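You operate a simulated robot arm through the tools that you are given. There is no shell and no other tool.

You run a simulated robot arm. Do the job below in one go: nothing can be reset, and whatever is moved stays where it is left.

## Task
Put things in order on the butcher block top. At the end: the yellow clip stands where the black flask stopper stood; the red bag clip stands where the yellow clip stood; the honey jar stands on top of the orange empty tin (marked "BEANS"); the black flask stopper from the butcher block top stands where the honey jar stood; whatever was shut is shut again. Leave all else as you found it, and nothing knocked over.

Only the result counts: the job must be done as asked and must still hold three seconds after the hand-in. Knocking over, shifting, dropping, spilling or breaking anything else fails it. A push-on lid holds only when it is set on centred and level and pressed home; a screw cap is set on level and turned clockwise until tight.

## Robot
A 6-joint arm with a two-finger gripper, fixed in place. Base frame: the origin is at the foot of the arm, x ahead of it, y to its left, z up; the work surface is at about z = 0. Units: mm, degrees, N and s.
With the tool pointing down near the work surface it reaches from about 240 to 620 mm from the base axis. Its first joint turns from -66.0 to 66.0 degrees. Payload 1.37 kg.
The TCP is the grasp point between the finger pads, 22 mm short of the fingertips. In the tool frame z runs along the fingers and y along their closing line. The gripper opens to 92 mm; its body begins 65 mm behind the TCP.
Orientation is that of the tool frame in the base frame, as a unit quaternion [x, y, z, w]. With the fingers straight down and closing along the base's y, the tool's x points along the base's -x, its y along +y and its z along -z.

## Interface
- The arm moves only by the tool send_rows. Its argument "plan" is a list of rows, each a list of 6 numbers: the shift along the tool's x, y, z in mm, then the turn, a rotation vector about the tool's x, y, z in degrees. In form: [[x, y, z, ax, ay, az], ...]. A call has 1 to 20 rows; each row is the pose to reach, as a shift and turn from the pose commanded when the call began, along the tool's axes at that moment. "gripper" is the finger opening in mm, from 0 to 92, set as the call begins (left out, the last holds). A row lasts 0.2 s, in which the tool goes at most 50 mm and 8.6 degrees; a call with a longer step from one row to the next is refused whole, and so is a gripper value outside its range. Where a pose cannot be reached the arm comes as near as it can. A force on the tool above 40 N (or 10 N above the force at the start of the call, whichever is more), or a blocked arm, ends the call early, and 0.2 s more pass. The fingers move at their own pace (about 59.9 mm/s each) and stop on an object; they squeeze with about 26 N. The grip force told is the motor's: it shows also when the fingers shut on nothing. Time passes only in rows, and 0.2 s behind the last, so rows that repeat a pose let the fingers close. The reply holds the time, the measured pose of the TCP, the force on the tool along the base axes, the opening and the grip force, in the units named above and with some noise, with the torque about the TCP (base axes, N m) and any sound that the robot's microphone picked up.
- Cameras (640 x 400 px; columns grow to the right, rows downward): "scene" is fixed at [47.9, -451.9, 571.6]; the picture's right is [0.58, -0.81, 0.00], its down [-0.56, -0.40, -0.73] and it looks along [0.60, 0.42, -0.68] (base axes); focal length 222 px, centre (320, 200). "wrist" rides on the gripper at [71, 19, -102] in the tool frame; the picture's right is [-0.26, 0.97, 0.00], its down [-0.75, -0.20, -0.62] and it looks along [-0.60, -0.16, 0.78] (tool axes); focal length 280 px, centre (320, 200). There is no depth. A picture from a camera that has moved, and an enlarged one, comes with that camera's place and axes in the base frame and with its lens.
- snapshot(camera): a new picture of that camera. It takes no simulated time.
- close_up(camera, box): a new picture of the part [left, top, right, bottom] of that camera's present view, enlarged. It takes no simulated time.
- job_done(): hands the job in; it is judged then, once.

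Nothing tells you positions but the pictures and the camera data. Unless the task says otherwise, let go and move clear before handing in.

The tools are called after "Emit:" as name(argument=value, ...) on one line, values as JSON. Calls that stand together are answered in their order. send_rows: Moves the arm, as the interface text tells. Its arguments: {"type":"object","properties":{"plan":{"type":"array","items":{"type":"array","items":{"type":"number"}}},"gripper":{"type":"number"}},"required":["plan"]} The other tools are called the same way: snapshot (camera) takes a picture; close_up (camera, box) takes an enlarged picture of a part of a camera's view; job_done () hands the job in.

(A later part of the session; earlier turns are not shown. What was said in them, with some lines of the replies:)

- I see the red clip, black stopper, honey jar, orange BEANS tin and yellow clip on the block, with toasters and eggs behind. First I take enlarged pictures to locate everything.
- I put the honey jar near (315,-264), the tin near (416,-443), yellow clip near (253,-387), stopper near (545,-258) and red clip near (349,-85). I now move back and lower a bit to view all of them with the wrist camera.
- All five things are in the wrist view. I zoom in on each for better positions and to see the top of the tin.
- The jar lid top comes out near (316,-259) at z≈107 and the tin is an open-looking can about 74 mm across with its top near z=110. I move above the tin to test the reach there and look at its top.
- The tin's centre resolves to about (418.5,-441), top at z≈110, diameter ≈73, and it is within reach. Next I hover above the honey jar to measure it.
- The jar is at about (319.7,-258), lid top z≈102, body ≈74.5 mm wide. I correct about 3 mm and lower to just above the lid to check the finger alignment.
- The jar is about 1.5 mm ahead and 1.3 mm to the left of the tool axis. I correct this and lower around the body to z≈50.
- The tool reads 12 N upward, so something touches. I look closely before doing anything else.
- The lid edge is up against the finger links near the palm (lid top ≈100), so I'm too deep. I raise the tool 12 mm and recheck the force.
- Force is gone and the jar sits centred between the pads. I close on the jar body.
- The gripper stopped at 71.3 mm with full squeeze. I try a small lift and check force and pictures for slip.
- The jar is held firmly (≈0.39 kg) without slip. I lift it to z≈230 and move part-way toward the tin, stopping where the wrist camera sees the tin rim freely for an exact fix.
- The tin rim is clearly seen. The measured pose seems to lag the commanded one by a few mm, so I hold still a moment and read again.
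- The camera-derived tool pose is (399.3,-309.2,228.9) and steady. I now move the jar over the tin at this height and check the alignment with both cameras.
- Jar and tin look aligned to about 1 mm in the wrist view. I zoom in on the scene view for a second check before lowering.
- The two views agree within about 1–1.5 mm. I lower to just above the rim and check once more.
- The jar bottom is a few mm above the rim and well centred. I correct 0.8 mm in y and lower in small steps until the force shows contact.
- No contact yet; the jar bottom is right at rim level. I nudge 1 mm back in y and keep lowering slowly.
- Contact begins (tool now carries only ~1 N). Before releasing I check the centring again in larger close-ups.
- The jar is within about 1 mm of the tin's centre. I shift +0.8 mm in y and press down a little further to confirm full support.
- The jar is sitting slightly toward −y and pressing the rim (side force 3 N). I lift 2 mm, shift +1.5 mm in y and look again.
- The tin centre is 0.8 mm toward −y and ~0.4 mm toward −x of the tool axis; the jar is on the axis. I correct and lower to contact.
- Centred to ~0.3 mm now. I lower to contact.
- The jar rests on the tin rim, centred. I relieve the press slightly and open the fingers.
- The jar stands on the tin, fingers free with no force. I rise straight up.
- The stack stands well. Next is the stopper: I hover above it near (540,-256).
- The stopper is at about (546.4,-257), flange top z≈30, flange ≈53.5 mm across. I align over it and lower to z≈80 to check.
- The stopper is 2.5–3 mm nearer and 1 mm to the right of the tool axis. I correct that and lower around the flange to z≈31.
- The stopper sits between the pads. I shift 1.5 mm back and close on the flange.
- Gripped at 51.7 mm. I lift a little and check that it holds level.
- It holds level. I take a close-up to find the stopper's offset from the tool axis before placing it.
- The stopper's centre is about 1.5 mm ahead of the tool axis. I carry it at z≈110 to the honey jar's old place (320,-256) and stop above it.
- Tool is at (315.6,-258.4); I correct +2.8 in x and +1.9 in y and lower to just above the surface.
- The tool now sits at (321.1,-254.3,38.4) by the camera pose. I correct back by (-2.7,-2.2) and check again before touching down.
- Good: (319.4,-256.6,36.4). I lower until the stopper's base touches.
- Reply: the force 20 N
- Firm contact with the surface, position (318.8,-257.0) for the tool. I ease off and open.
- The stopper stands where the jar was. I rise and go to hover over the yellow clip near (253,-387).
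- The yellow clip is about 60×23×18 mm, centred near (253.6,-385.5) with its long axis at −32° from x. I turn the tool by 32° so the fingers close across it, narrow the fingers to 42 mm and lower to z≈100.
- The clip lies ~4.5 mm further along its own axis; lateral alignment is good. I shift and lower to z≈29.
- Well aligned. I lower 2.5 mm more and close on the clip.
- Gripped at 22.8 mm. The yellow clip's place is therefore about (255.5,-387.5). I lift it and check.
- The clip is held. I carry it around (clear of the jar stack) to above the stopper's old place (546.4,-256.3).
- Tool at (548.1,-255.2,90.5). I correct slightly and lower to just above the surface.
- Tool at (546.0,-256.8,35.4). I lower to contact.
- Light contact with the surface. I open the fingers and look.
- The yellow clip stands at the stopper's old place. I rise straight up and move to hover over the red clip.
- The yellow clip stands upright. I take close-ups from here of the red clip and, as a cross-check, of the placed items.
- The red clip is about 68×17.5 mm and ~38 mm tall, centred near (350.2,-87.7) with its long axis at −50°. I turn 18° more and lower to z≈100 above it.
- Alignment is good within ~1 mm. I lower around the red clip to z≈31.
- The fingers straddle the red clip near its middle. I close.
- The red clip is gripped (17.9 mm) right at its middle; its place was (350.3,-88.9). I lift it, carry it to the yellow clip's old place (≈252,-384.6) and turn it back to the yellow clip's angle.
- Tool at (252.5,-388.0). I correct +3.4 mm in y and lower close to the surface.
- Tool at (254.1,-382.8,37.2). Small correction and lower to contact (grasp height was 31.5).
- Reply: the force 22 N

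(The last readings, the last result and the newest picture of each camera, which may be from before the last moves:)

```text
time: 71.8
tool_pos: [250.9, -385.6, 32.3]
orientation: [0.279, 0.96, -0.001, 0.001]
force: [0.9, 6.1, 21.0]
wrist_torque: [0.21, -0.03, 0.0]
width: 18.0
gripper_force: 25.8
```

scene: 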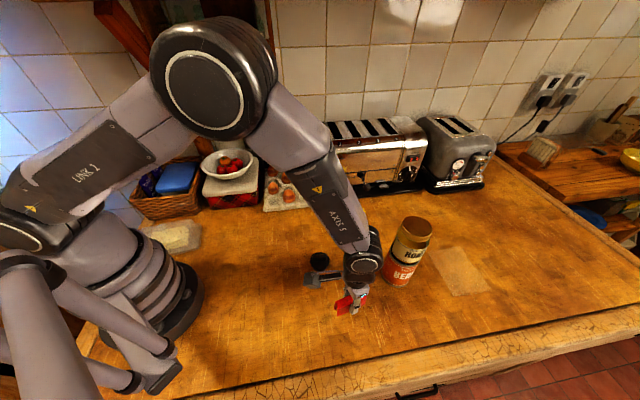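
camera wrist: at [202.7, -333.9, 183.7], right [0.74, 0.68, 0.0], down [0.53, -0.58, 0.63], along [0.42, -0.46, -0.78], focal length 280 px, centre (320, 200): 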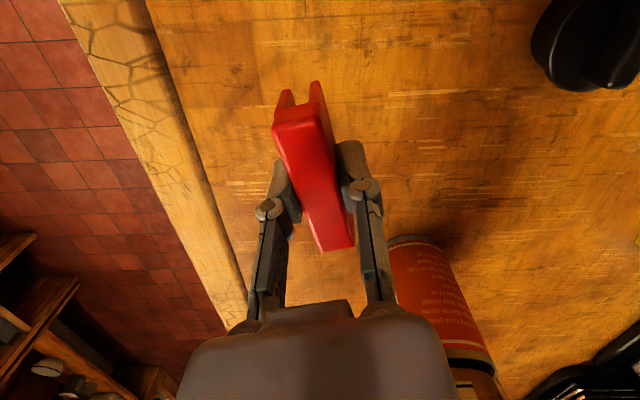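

Firm contact. I ease off and open.

Emit:
send_rows(plan=[[0, 0, -0.8, 0, 0, 0], [0, 0, -0.8, 0, 0, 0]], gripper=6)

Emit:
send_rows(plan=[[0, 0, 0, 0, 0, 0], [0, 0, 0, 0, 0, 0], [0, 0, 0, 0, 0, 0]], gripper=44)

Emit:
snapshot(camera="wrist")

Emit:
close_up(camera="scene", box=[310, 270, 386, 330])

```text
time: 72.4
tool_pos: [251.8, -384.9, 32.5]
orientation: [0.278, 0.96, 0.0, 0.002]
force: [-2.1, -2.7, 17.3]
wrist_torque: [-0.05, 0.14, 0.01]
width: 17.9
gripper_force: 26.0
```

```text
time: 73.2
tool_pos: [250.1, -384.9, 31.4]
orientation: [0.278, 0.961, -0.001, 0.0]
force: [0.3, 0.5, 0.6]
wrist_torque: [-0.01, -0.03, 0.0]
width: 44.2
gripper_force: 0.0
```

```text
taken
camera wrist: at [201.0, -329.7, 132.6], right [0.74, 0.68, 0.0], down [0.53, -0.58, 0.63], along [0.42, -0.46, -0.78], focal length 280 px, centre (320, 200)
```

wrist: 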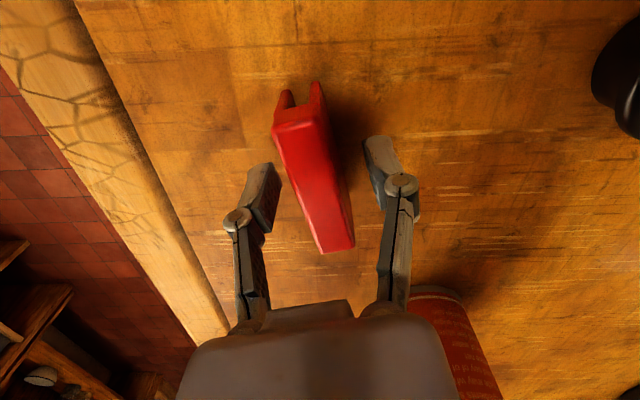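

```text
6.67 times, centred on (348, 300) of scene
camera zoom: at [47.9, -451.9, 571.6], right [0.58, -0.81, 0.0], down [-0.56, -0.4, -0.73], along [0.6, 0.42, -0.68], focal length 1482 px, centre (133, -467)
```

zoom: 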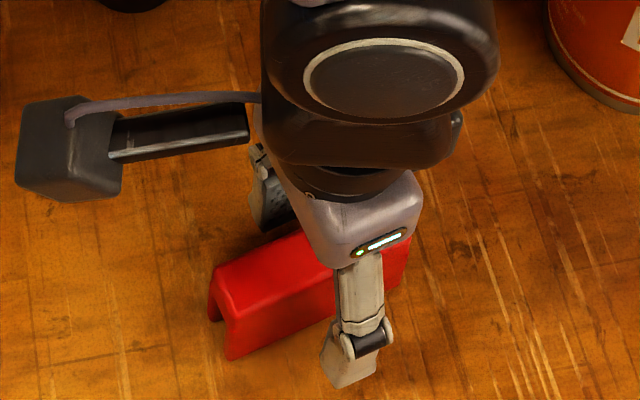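

The red clip stands. I rise and compare its place with the first picture of the yellow clip.

Emit:
send_rows(plan=[[0, 0, -15, 0, 0, 0], [0, 0, -50, 0, 0, 0], [0, 0, -95, 0, 0, 0], [0, 0, -140, 0, 0, 0], [-12, 36, -140, 0, 0, 0], [-24, 71, -140, 0, 0, 0], [-35, 107, -140, 0, 0, 0], [-47, 143, -140, 0, 0, 0], [-59, 178, -140, 0, 0, 0], [-59, 178, -140, 0, 0, 0]], gripper=44)

Emit:
close_up(camera="scene", box=[320, 290, 376, 325])

Emit:
close_up(camera="scene", box=[336, 195, 384, 225])

Emit:
snapshot(camera="wrist")

Emit:
snapshot(camera="scene")

```text
time: 75.4
tool_pos: [396.4, -265.4, 169.0]
orientation: [0.279, 0.96, 0.0, 0.0]
force: [0.5, -0.1, 0.3]
wrist_torque: [0.0, 0.01, 0.04]
width: 43.9
gripper_force: 0.1
```

```text
11.43 times, centred on (348, 308) of scene
camera zoom: at [48.0, -451.9, 571.6], right [0.58, -0.81, 0.0], down [-0.56, -0.4, -0.73], along [0.6, 0.42, -0.68], focal length 2540 px, centre (0, -1029)
```

zoom: 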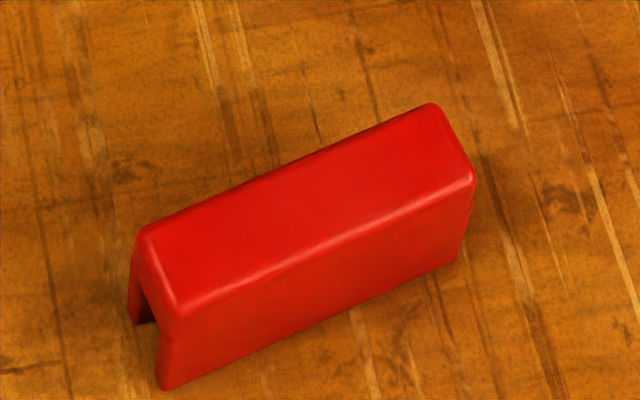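

```text
13.33 times, centred on (360, 210) of scene
camera zoom: at [48.0, -451.9, 571.6], right [0.58, -0.81, 0.0], down [-0.56, -0.4, -0.73], along [0.6, 0.42, -0.68], focal length 2964 px, centre (-213, 67)
```

zoom: 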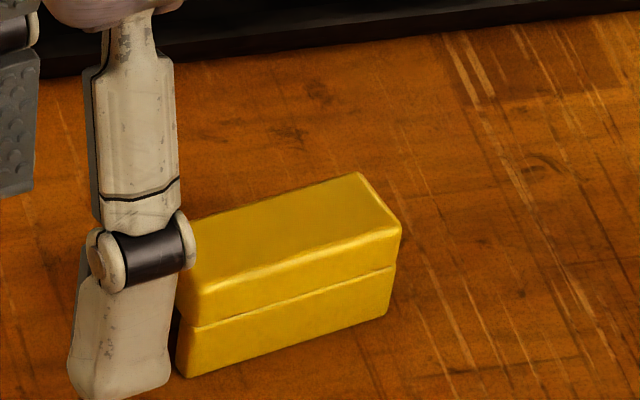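

```text
taken
camera wrist: at [346.9, -211.3, 270.3], right [0.74, 0.68, 0.0], down [0.53, -0.58, 0.63], along [0.42, -0.46, -0.78], focal length 280 px, centre (320, 200)
```

wrist: 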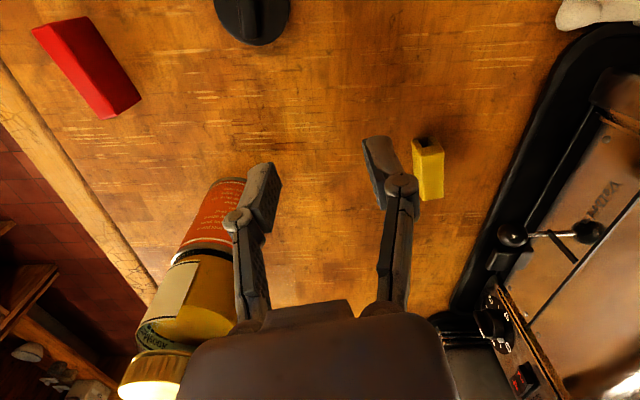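

```text
taken
```

scene: 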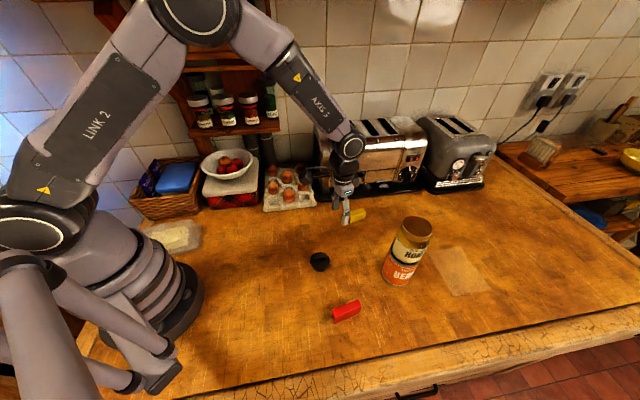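

The red clip matches the yellow's old footprint within ~3 mm. The yellow clip, however, sits ~9 mm off the stopper's old centre (I held it off its middle), so I go back to shift it.

Emit:
send_rows(plan=[[-28, 22, 0, 0, 0, 0], [-57, 44, 0, 0, 0, 0], [-85, 66, 0, 0, 0, 0], [-113.1, 88.2, 10, 0, 0, 0], [-113.1, 88.2, 45, 0, 0, 0], [-113.1, 88.2, 68, 0, 0, 0], [-113.1, 88.2, 68, 0, 0, 0], [-113.1, 88.2, 68, 0, 0, 0]], gripper=44)

Emit:
snapshot(camera="wrist")

Emit:
close_up(camera="wrist", box=[240, 50, 400, 180])

Emit:
close_up(camera="scene", box=[326, 180, 390, 230])

```text
time: 77.2
tool_pos: [538.2, -248.2, 104.6]
orientation: [0.279, 0.96, 0.0, 0.001]
force: [0.7, 0.3, 0.7]
wrist_torque: [0.03, -0.01, -0.01]
width: 43.9
gripper_force: 0.0
```

```text
taken
camera wrist: at [488.6, -194.0, 206.2], right [0.74, 0.68, 0.0], down [0.53, -0.58, 0.63], along [0.42, -0.46, -0.78], focal length 280 px, centre (320, 200)
```

wrist: 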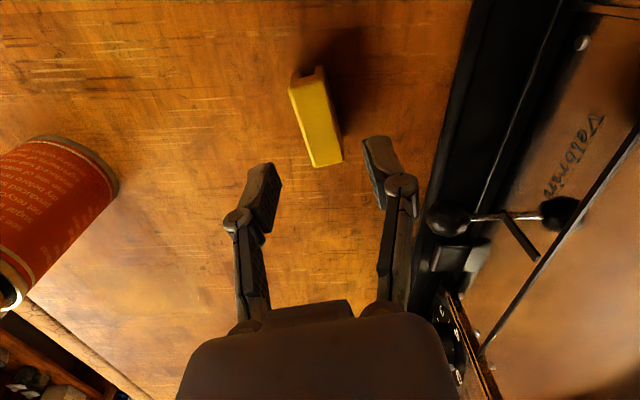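

```text
3.08 times, centred on (320, 115) of wrist
camera zoom: at [488.6, -194.0, 206.2], right [0.74, 0.68, 0.0], down [0.53, -0.58, 0.63], along [0.42, -0.46, -0.78], focal length 863 px, centre (320, 462)
```

zoom: 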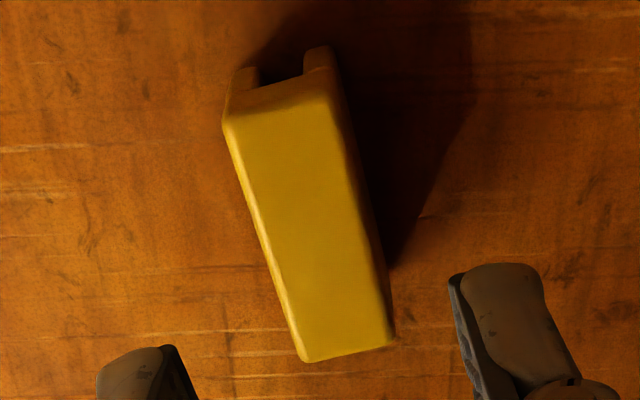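

```text
8.00 times, centred on (358, 205) of scene
camera zoom: at [47.9, -451.9, 571.6], right [0.58, -0.81, 0.0], down [-0.56, -0.4, -0.73], along [0.6, 0.42, -0.68], focal length 1778 px, centre (16, 160)
```

zoom: 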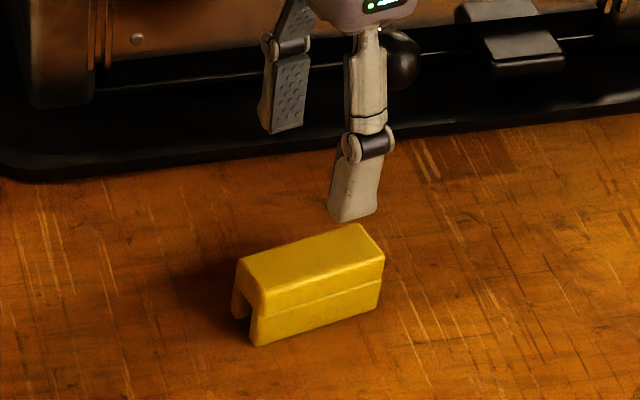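

The clip is about 6 mm further along its axis from the tool. I align and lower around it.

Emit:
send_rows(plan=[[-5.8, -1.3, 10, 0, 0, 0], [-5.8, -1.3, 30, 0, 0, 0], [-5.8, -1.3, 50, 0, 0, 0], [-5.8, -1.3, 65, 0, 0, 0], [-5.8, -1.3, 74.5, 0, 0, 0], [-5.8, -1.3, 74.5, 0, 0, 0], [-5.8, -1.3, 74.5, 0, 0, 0]], gripper=44)

Emit:
snapshot(camera="wrist")

Emit:
close_up(camera="scene", box=[326, 180, 390, 230])

```text
time: 78.8
tool_pos: [542.3, -253.6, 30.1]
orientation: [0.278, 0.961, 0.001, 0.0]
force: [-0.4, 0.2, 0.0]
wrist_torque: [0.01, -0.01, 0.02]
width: 44.0
gripper_force: 0.1
```

```text
taken
camera wrist: at [493.1, -198.9, 131.4], right [0.74, 0.68, 0.0], down [0.53, -0.58, 0.63], along [0.42, -0.46, -0.78], focal length 280 px, centre (320, 200)
```

wrist: 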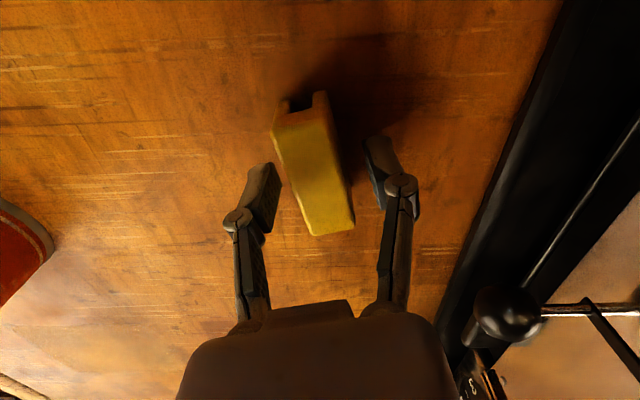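

```text
8.00 times, centred on (358, 205) of scene
camera zoom: at [47.9, -451.9, 571.6], right [0.58, -0.81, 0.0], down [-0.56, -0.4, -0.73], along [0.6, 0.42, -0.68], focal length 1778 px, centre (16, 160)
```

zoom: 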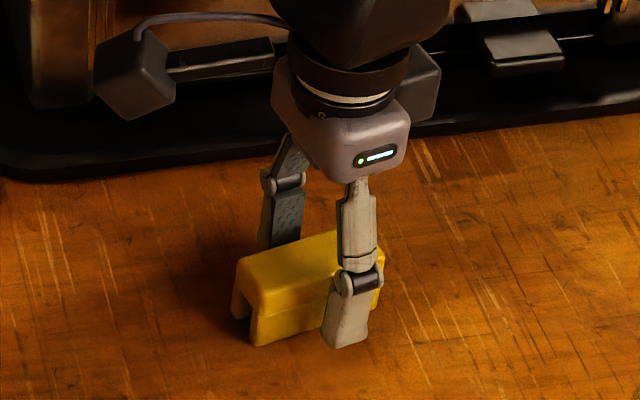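

Tool at (542.9,-253.0,29.4). I lower 1 mm and close.

Emit:
send_rows(plan=[[0, 0, 1, 0, 0, 0], [0, 0, 1, 0, 0, 0], [0, 0, 1, 0, 0, 0], [0, 0, 1, 0, 0, 0]], gripper=12)

Emit:
close_up(camera="wrist", box=[240, 70, 400, 260])

Emit:
close_up(camera="scene", box=[326, 180, 390, 230])

```text
time: 79.8
tool_pos: [542.4, -254.5, 30.2]
orientation: [0.277, 0.961, 0.0, 0.0]
force: [0.2, -0.4, 2.0]
wrist_torque: [0.05, 0.01, 0.0]
width: 22.5
gripper_force: 26.1
```

```text
2.11 times, centred on (320, 165) of wrist
camera zoom: at [492.9, -199.5, 130.5], right [0.74, 0.68, 0.0], down [0.53, -0.58, 0.63], along [0.42, -0.46, -0.78], focal length 590 px, centre (320, 274)
```

zoom: 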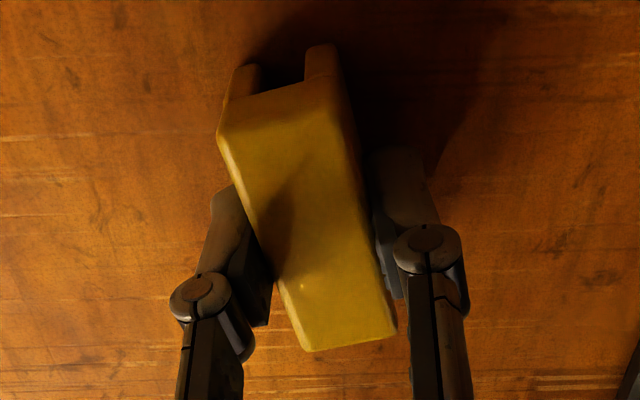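

```text
8.00 times, centred on (358, 205) of scene
camera zoom: at [47.9, -451.9, 571.6], right [0.58, -0.81, 0.0], down [-0.56, -0.4, -0.73], along [0.6, 0.42, -0.68], focal length 1778 px, centre (16, 160)
```

zoom: 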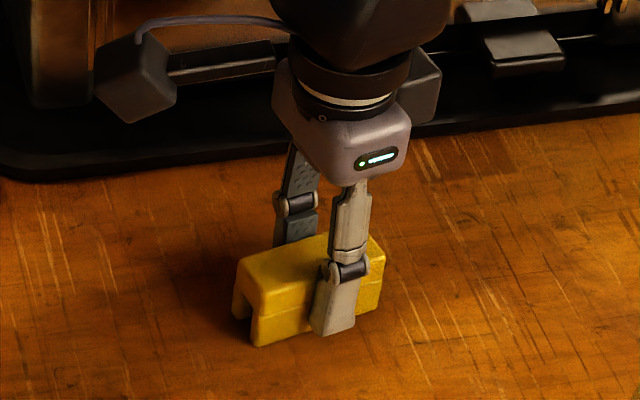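

Now gripped near its middle; clip centre ≈(541.3,-252.7). I lift 8 mm, shift by (+6,-4.4) and check.

Emit:
send_rows(plan=[[0, 0, -4, 0, 0, 0], [0, 0, -8, 0, 0, 0], [-4, -0.3, -8, 0, 0, 0], [-7.4, -0.5, -8, 0, 0, 0], [-7.4, -0.5, -8, 0, 0, 0], [-7.4, -0.5, -8, 0, 0, 0]], gripper=12)

Emit:
close_up(camera="wrist", box=[240, 70, 400, 260])

Emit:
close_up(camera="scene", box=[336, 195, 384, 225])

```text
time: 81.2
tool_pos: [550.0, -260.4, 37.3]
orientation: [0.278, 0.961, -0.001, 0.0]
force: [-1.0, 0.1, -1.1]
wrist_torque: [-0.03, -0.01, 0.0]
width: 22.7
gripper_force: 26.0
```

```text
2.11 times, centred on (320, 165) of wrist
camera zoom: at [500.3, -205.4, 138.7], right [0.74, 0.68, 0.0], down [0.53, -0.58, 0.63], along [0.42, -0.46, -0.78], focal length 590 px, centre (320, 274)
```

zoom: 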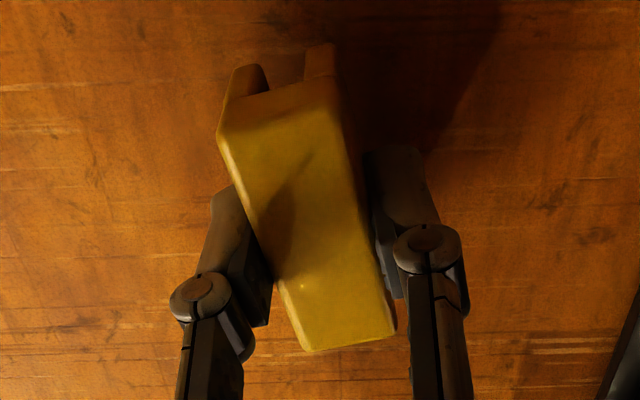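

```text
13.33 times, centred on (360, 210) of scene
camera zoom: at [47.9, -451.9, 571.6], right [0.58, -0.81, 0.0], down [-0.56, -0.4, -0.73], along [0.6, 0.42, -0.68], focal length 2964 px, centre (-213, 67)
```

zoom: 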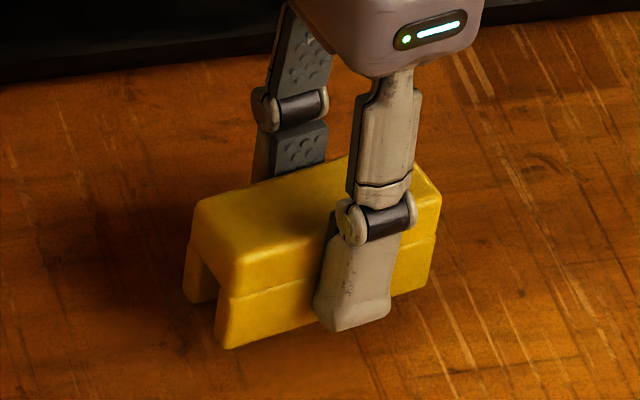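

By the scene picture the clip is now within ~1.5 mm of the stopper's old centre. I shift back ~1.5 mm and lower to contact.

Emit:
send_rows(plan=[[1.5, 0.4, 0, 0, 0, 0], [1.5, 0.4, 2.5, 0, 0, 0], [1.5, 0.4, 5, 0, 0, 0], [1.5, 0.4, 7, 0, 0, 0], [1.5, 0.4, 7.5, 0, 0, 0], [1.5, 0.4, 7.5, 0, 0, 0]], gripper=12)

Emit:
close_up(camera="scene", box=[336, 195, 384, 225])

Emit:
close_up(camera="wrist", box=[240, 70, 400, 260])

```text
time: 82.6
tool_pos: [548.6, -259.7, 28.7]
orientation: [0.279, 0.96, -0.001, 0.001]
force: [0.5, 0.0, 0.7]
wrist_torque: [0.02, -0.02, 0.0]
width: 23.0
gripper_force: 25.8
```

```text
13.33 times, centred on (360, 210) of scene
camera zoom: at [47.9, -451.9, 571.6], right [0.58, -0.81, 0.0], down [-0.56, -0.4, -0.73], along [0.6, 0.42, -0.68], focal length 2964 px, centre (-213, 67)
```

zoom: 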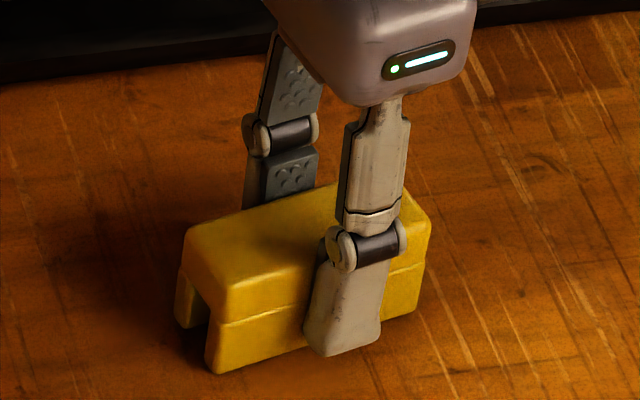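

```text
2.11 times, centred on (320, 165) of wrist
camera zoom: at [498.2, -204.8, 130.6], right [0.74, 0.68, 0.0], down [0.53, -0.58, 0.63], along [0.42, -0.46, -0.78], focal length 590 px, centre (320, 274)
```

zoom: 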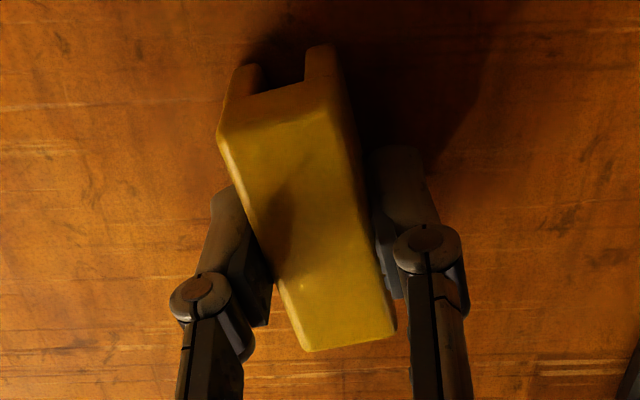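

The clip is over the stopper's old centre and at surface height. A last 0.7 mm down to touch, then I open.

Emit:
send_rows(plan=[[0, 0, 0.4, 0, 0, 0], [0, 0, 0.7, 0, 0, 0]], gripper=12)

Emit:
send_rows(plan=[[0, 0, 0, 0, 0, 0], [0, 0, 0, 0, 0, 0], [0, 0, 0, 0, 0, 0]], gripper=44)

Emit:
close_up(camera="scene", box=[336, 195, 384, 225])

Emit:
snapshot(camera="wrist")

```text
time: 83.2
tool_pos: [549.3, -260.8, 28.2]
orientation: [0.278, 0.961, 0.0, 0.001]
force: [-1.4, 0.8, 4.8]
wrist_torque: [0.06, 0.1, -0.03]
width: 22.8
gripper_force: 26.7
```

```text
time: 84.0
tool_pos: [548.1, -258.4, 29.6]
orientation: [0.278, 0.961, -0.001, 0.0]
force: [-0.2, -0.7, -0.2]
wrist_torque: [-0.01, 0.02, -0.01]
width: 44.0
gripper_force: 0.2
```

```text
13.33 times, centred on (360, 210) of scene
camera zoom: at [47.9, -451.9, 571.6], right [0.58, -0.81, 0.0], down [-0.56, -0.4, -0.73], along [0.6, 0.42, -0.68], focal length 2964 px, centre (-213, 67)
```

zoom: 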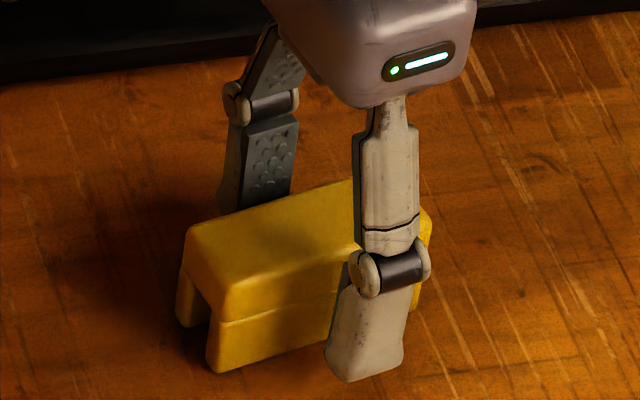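

```text
taken
camera wrist: at [498.5, -204.7, 130.0], right [0.74, 0.68, 0.0], down [0.53, -0.58, 0.63], along [0.42, -0.46, -0.78], focal length 280 px, centre (320, 200)
```

wrist: 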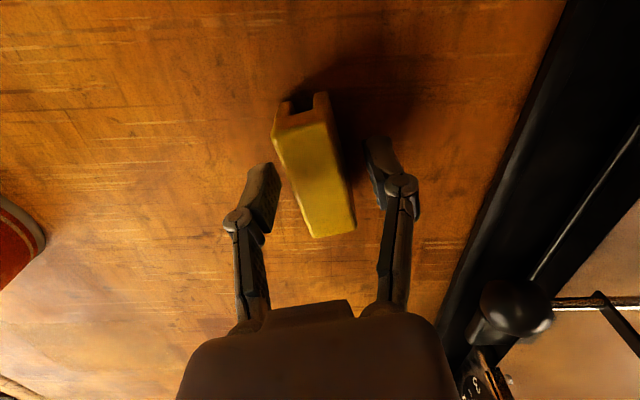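

Released cleanly. I rise straight up, move the arm to a clear place and check the whole scene.

Emit:
send_rows(plan=[[0, 0, -15, 0, 0, 0], [0, 0, -50, 0, 0, 0], [0, 0, -95, 0, 0, 0], [0, 0, -140, 0, 0, 0], [0, 0, -185, 0, 0, 0], [35, 10, -220, 0, 0, 0], [75, 20, -250, 0, 0, 0], [115, 30, -270, 0, 0, 0], [155, 40, -290, 0, 0, 0], [155, 40, -290, 0, 0, 0]], gripper=44)

Emit:
snapshot(camera="scene")

Emit:
snapshot(camera="wrist")

Emit:
close_up(camera="scene", box=[250, 190, 450, 330])

Emit:
close_up(camera="scene", box=[370, 205, 450, 295])

Emit:
close_up(camera="scene", box=[336, 195, 384, 225])

```text
refused: row 6 steps farther than a row can; nothing moved
```

```text
taken
```

scene: 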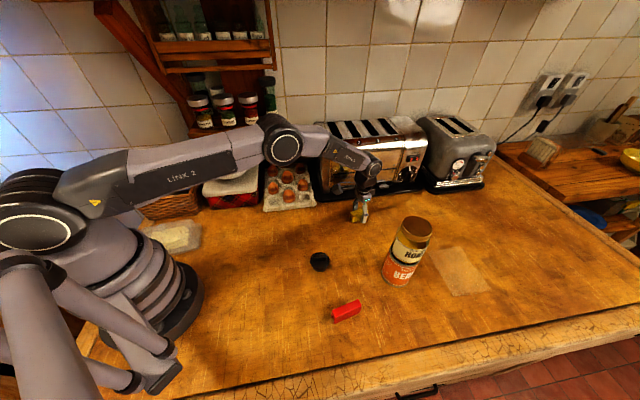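

```text
taken
camera wrist: at [498.5, -204.7, 130.0], right [0.74, 0.68, 0.0], down [0.53, -0.58, 0.63], along [0.42, -0.46, -0.78], focal length 280 px, centre (320, 200)
```

wrist: 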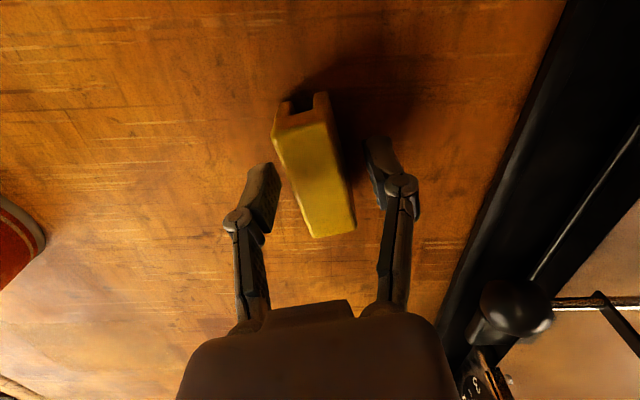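

```text
2.86 times, centred on (350, 260) of scene
camera zoom: at [47.9, -451.9, 571.6], right [0.58, -0.81, 0.0], down [-0.56, -0.4, -0.73], along [0.6, 0.42, -0.68], focal length 635 px, centre (234, 29)
```

zoom: 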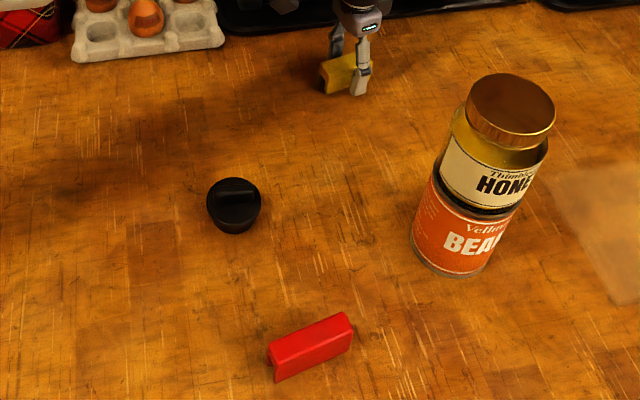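

```text
4.44 times, centred on (410, 250) of scene
camera zoom: at [47.9, -451.9, 571.6], right [0.58, -0.81, 0.0], down [-0.56, -0.4, -0.73], along [0.6, 0.42, -0.68], focal length 988 px, centre (-80, -22)
```

zoom: 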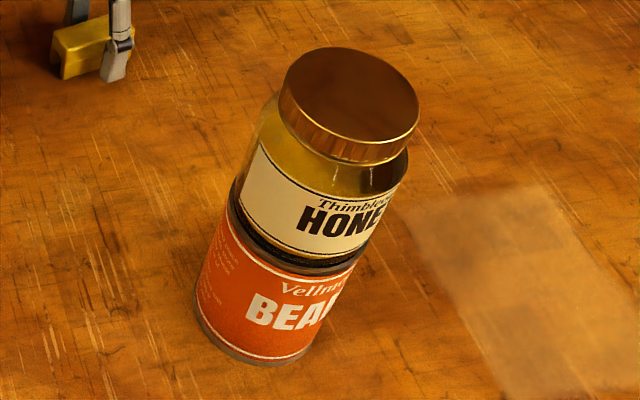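

```text
13.33 times, centred on (360, 210) of scene
camera zoom: at [47.9, -451.9, 571.6], right [0.58, -0.81, 0.0], down [-0.56, -0.4, -0.73], along [0.6, 0.42, -0.68], focal length 2964 px, centre (-213, 67)
```

zoom: 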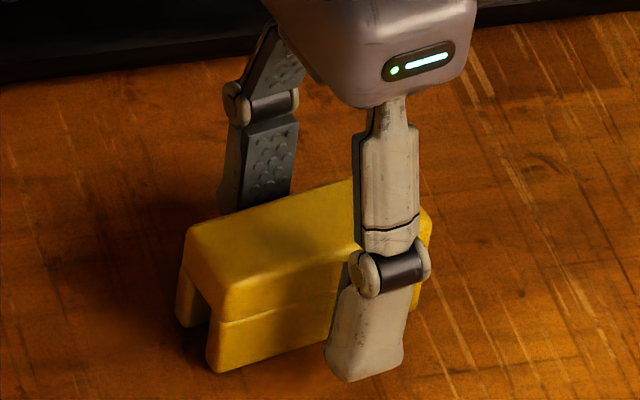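

The plan was refused for one long step; nothing moved and all items stand as placed. I resend it with shorter steps: straight up, then away.

Emit:
send_rows(plan=[[0, 0, -10, 0, 0, 0], [0, 0, -35, 0, 0, 0], [0, 0, -70, 0, 0, 0], [0, 0, -105, 0, 0, 0], [0, 0, -140, 0, 0, 0], [0, 0, -175, 0, 0, 0], [25, 8, -200, 0, 0, 0], [55, 16, -220, 0, 0, 0], [85, 24, -240, 0, 0, 0], [115, 32, -260, 0, 0, 0], [145, 40, -270, 0, 0, 0], [145, 40, -270, 0, 0, 0]], gripper=44)

Emit:
snapshot(camera="scene")

Emit:
close_up(camera="scene", box=[250, 190, 450, 330])

Emit:
close_up(camera="scene", box=[336, 195, 384, 225])

Emit:
snapshot(camera="wrist")

```text
time: 86.6
tool_pos: [445.1, -146.8, 301.7]
orientation: [0.278, 0.961, -0.001, 0.001]
force: [0.9, -0.1, -0.1]
wrist_torque: [-0.03, -0.01, -0.01]
width: 44.3
gripper_force: 0.0
```

```text
taken
```

scene: 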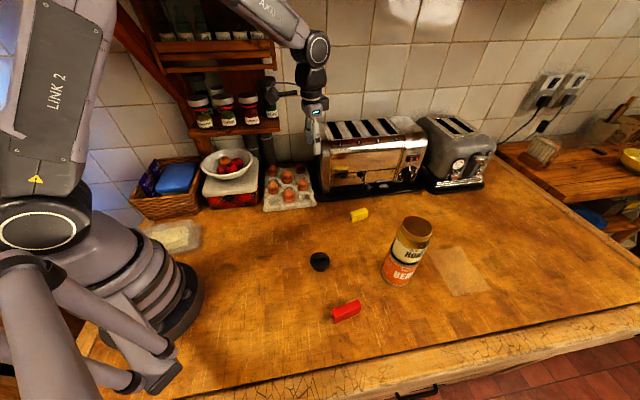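

```text
2.86 times, centred on (350, 260) of scene
camera zoom: at [47.9, -451.9, 571.6], right [0.58, -0.81, 0.0], down [-0.56, -0.4, -0.73], along [0.6, 0.42, -0.68], focal length 635 px, centre (234, 29)
```

zoom: 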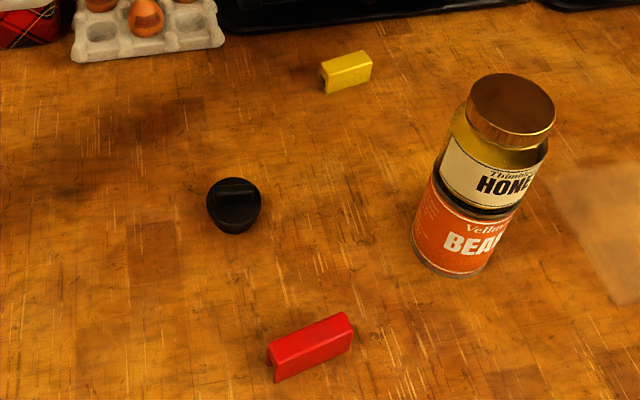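

```text
13.33 times, centred on (360, 210) of scene
camera zoom: at [47.9, -451.9, 571.6], right [0.58, -0.81, 0.0], down [-0.56, -0.4, -0.73], along [0.6, 0.42, -0.68], focal length 2964 px, centre (-213, 67)
```

zoom: 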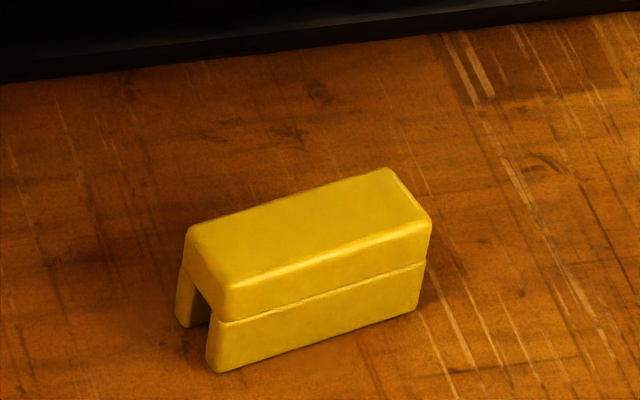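

```text
taken
camera wrist: at [395.4, -91.5, 402.4], right [0.74, 0.68, 0.0], down [0.53, -0.58, 0.63], along [0.42, -0.46, -0.78], focal length 280 px, centre (320, 200)
```

wrist: 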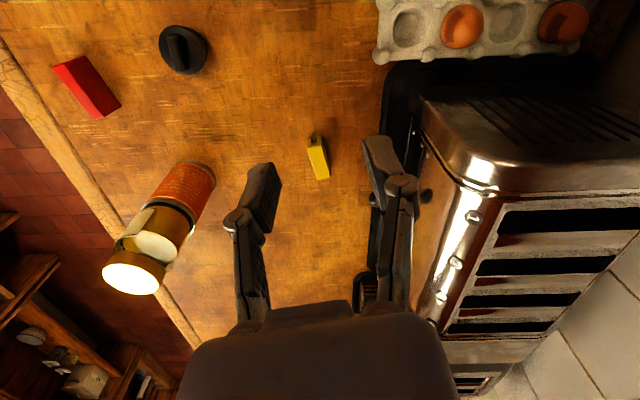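

All items stand where asked: the honey jar (lid on) is upright on the BEANS tin, and the stopper, yellow clip and red clip are on their new places. Nothing else has moved and the arm is clear, so I hand in.

Emit:
job_done()

```text
The job is handed in.
```

I've handed the job in. In the last pictures everything was upright and in place, but the result of the check didn't come back, so I can't say whether it passed.

- **Honey jar:** it stands on the orange BEANS tin with its lid on, centred to about 1 mm when I let go. The tin looks to be where it started.
- **Black stopper:** it stands where the honey jar stood, about 1 to 2 mm off by my measurements.
- **Yellow clip:** it stands where the stopper stood, an estimated 2 to 5 mm off. My first placement was about 6–9 mm off because I had gripped the clip off its middle, so I picked it up and moved it over.
- **Red clip:** it stands where the yellow clip stood, turned to the same angle, about 3 mm off.

I never opened anything, so nothing needed shutting again. I saw no sign that anything else had moved, and the gripper was open and clear when I handed in.
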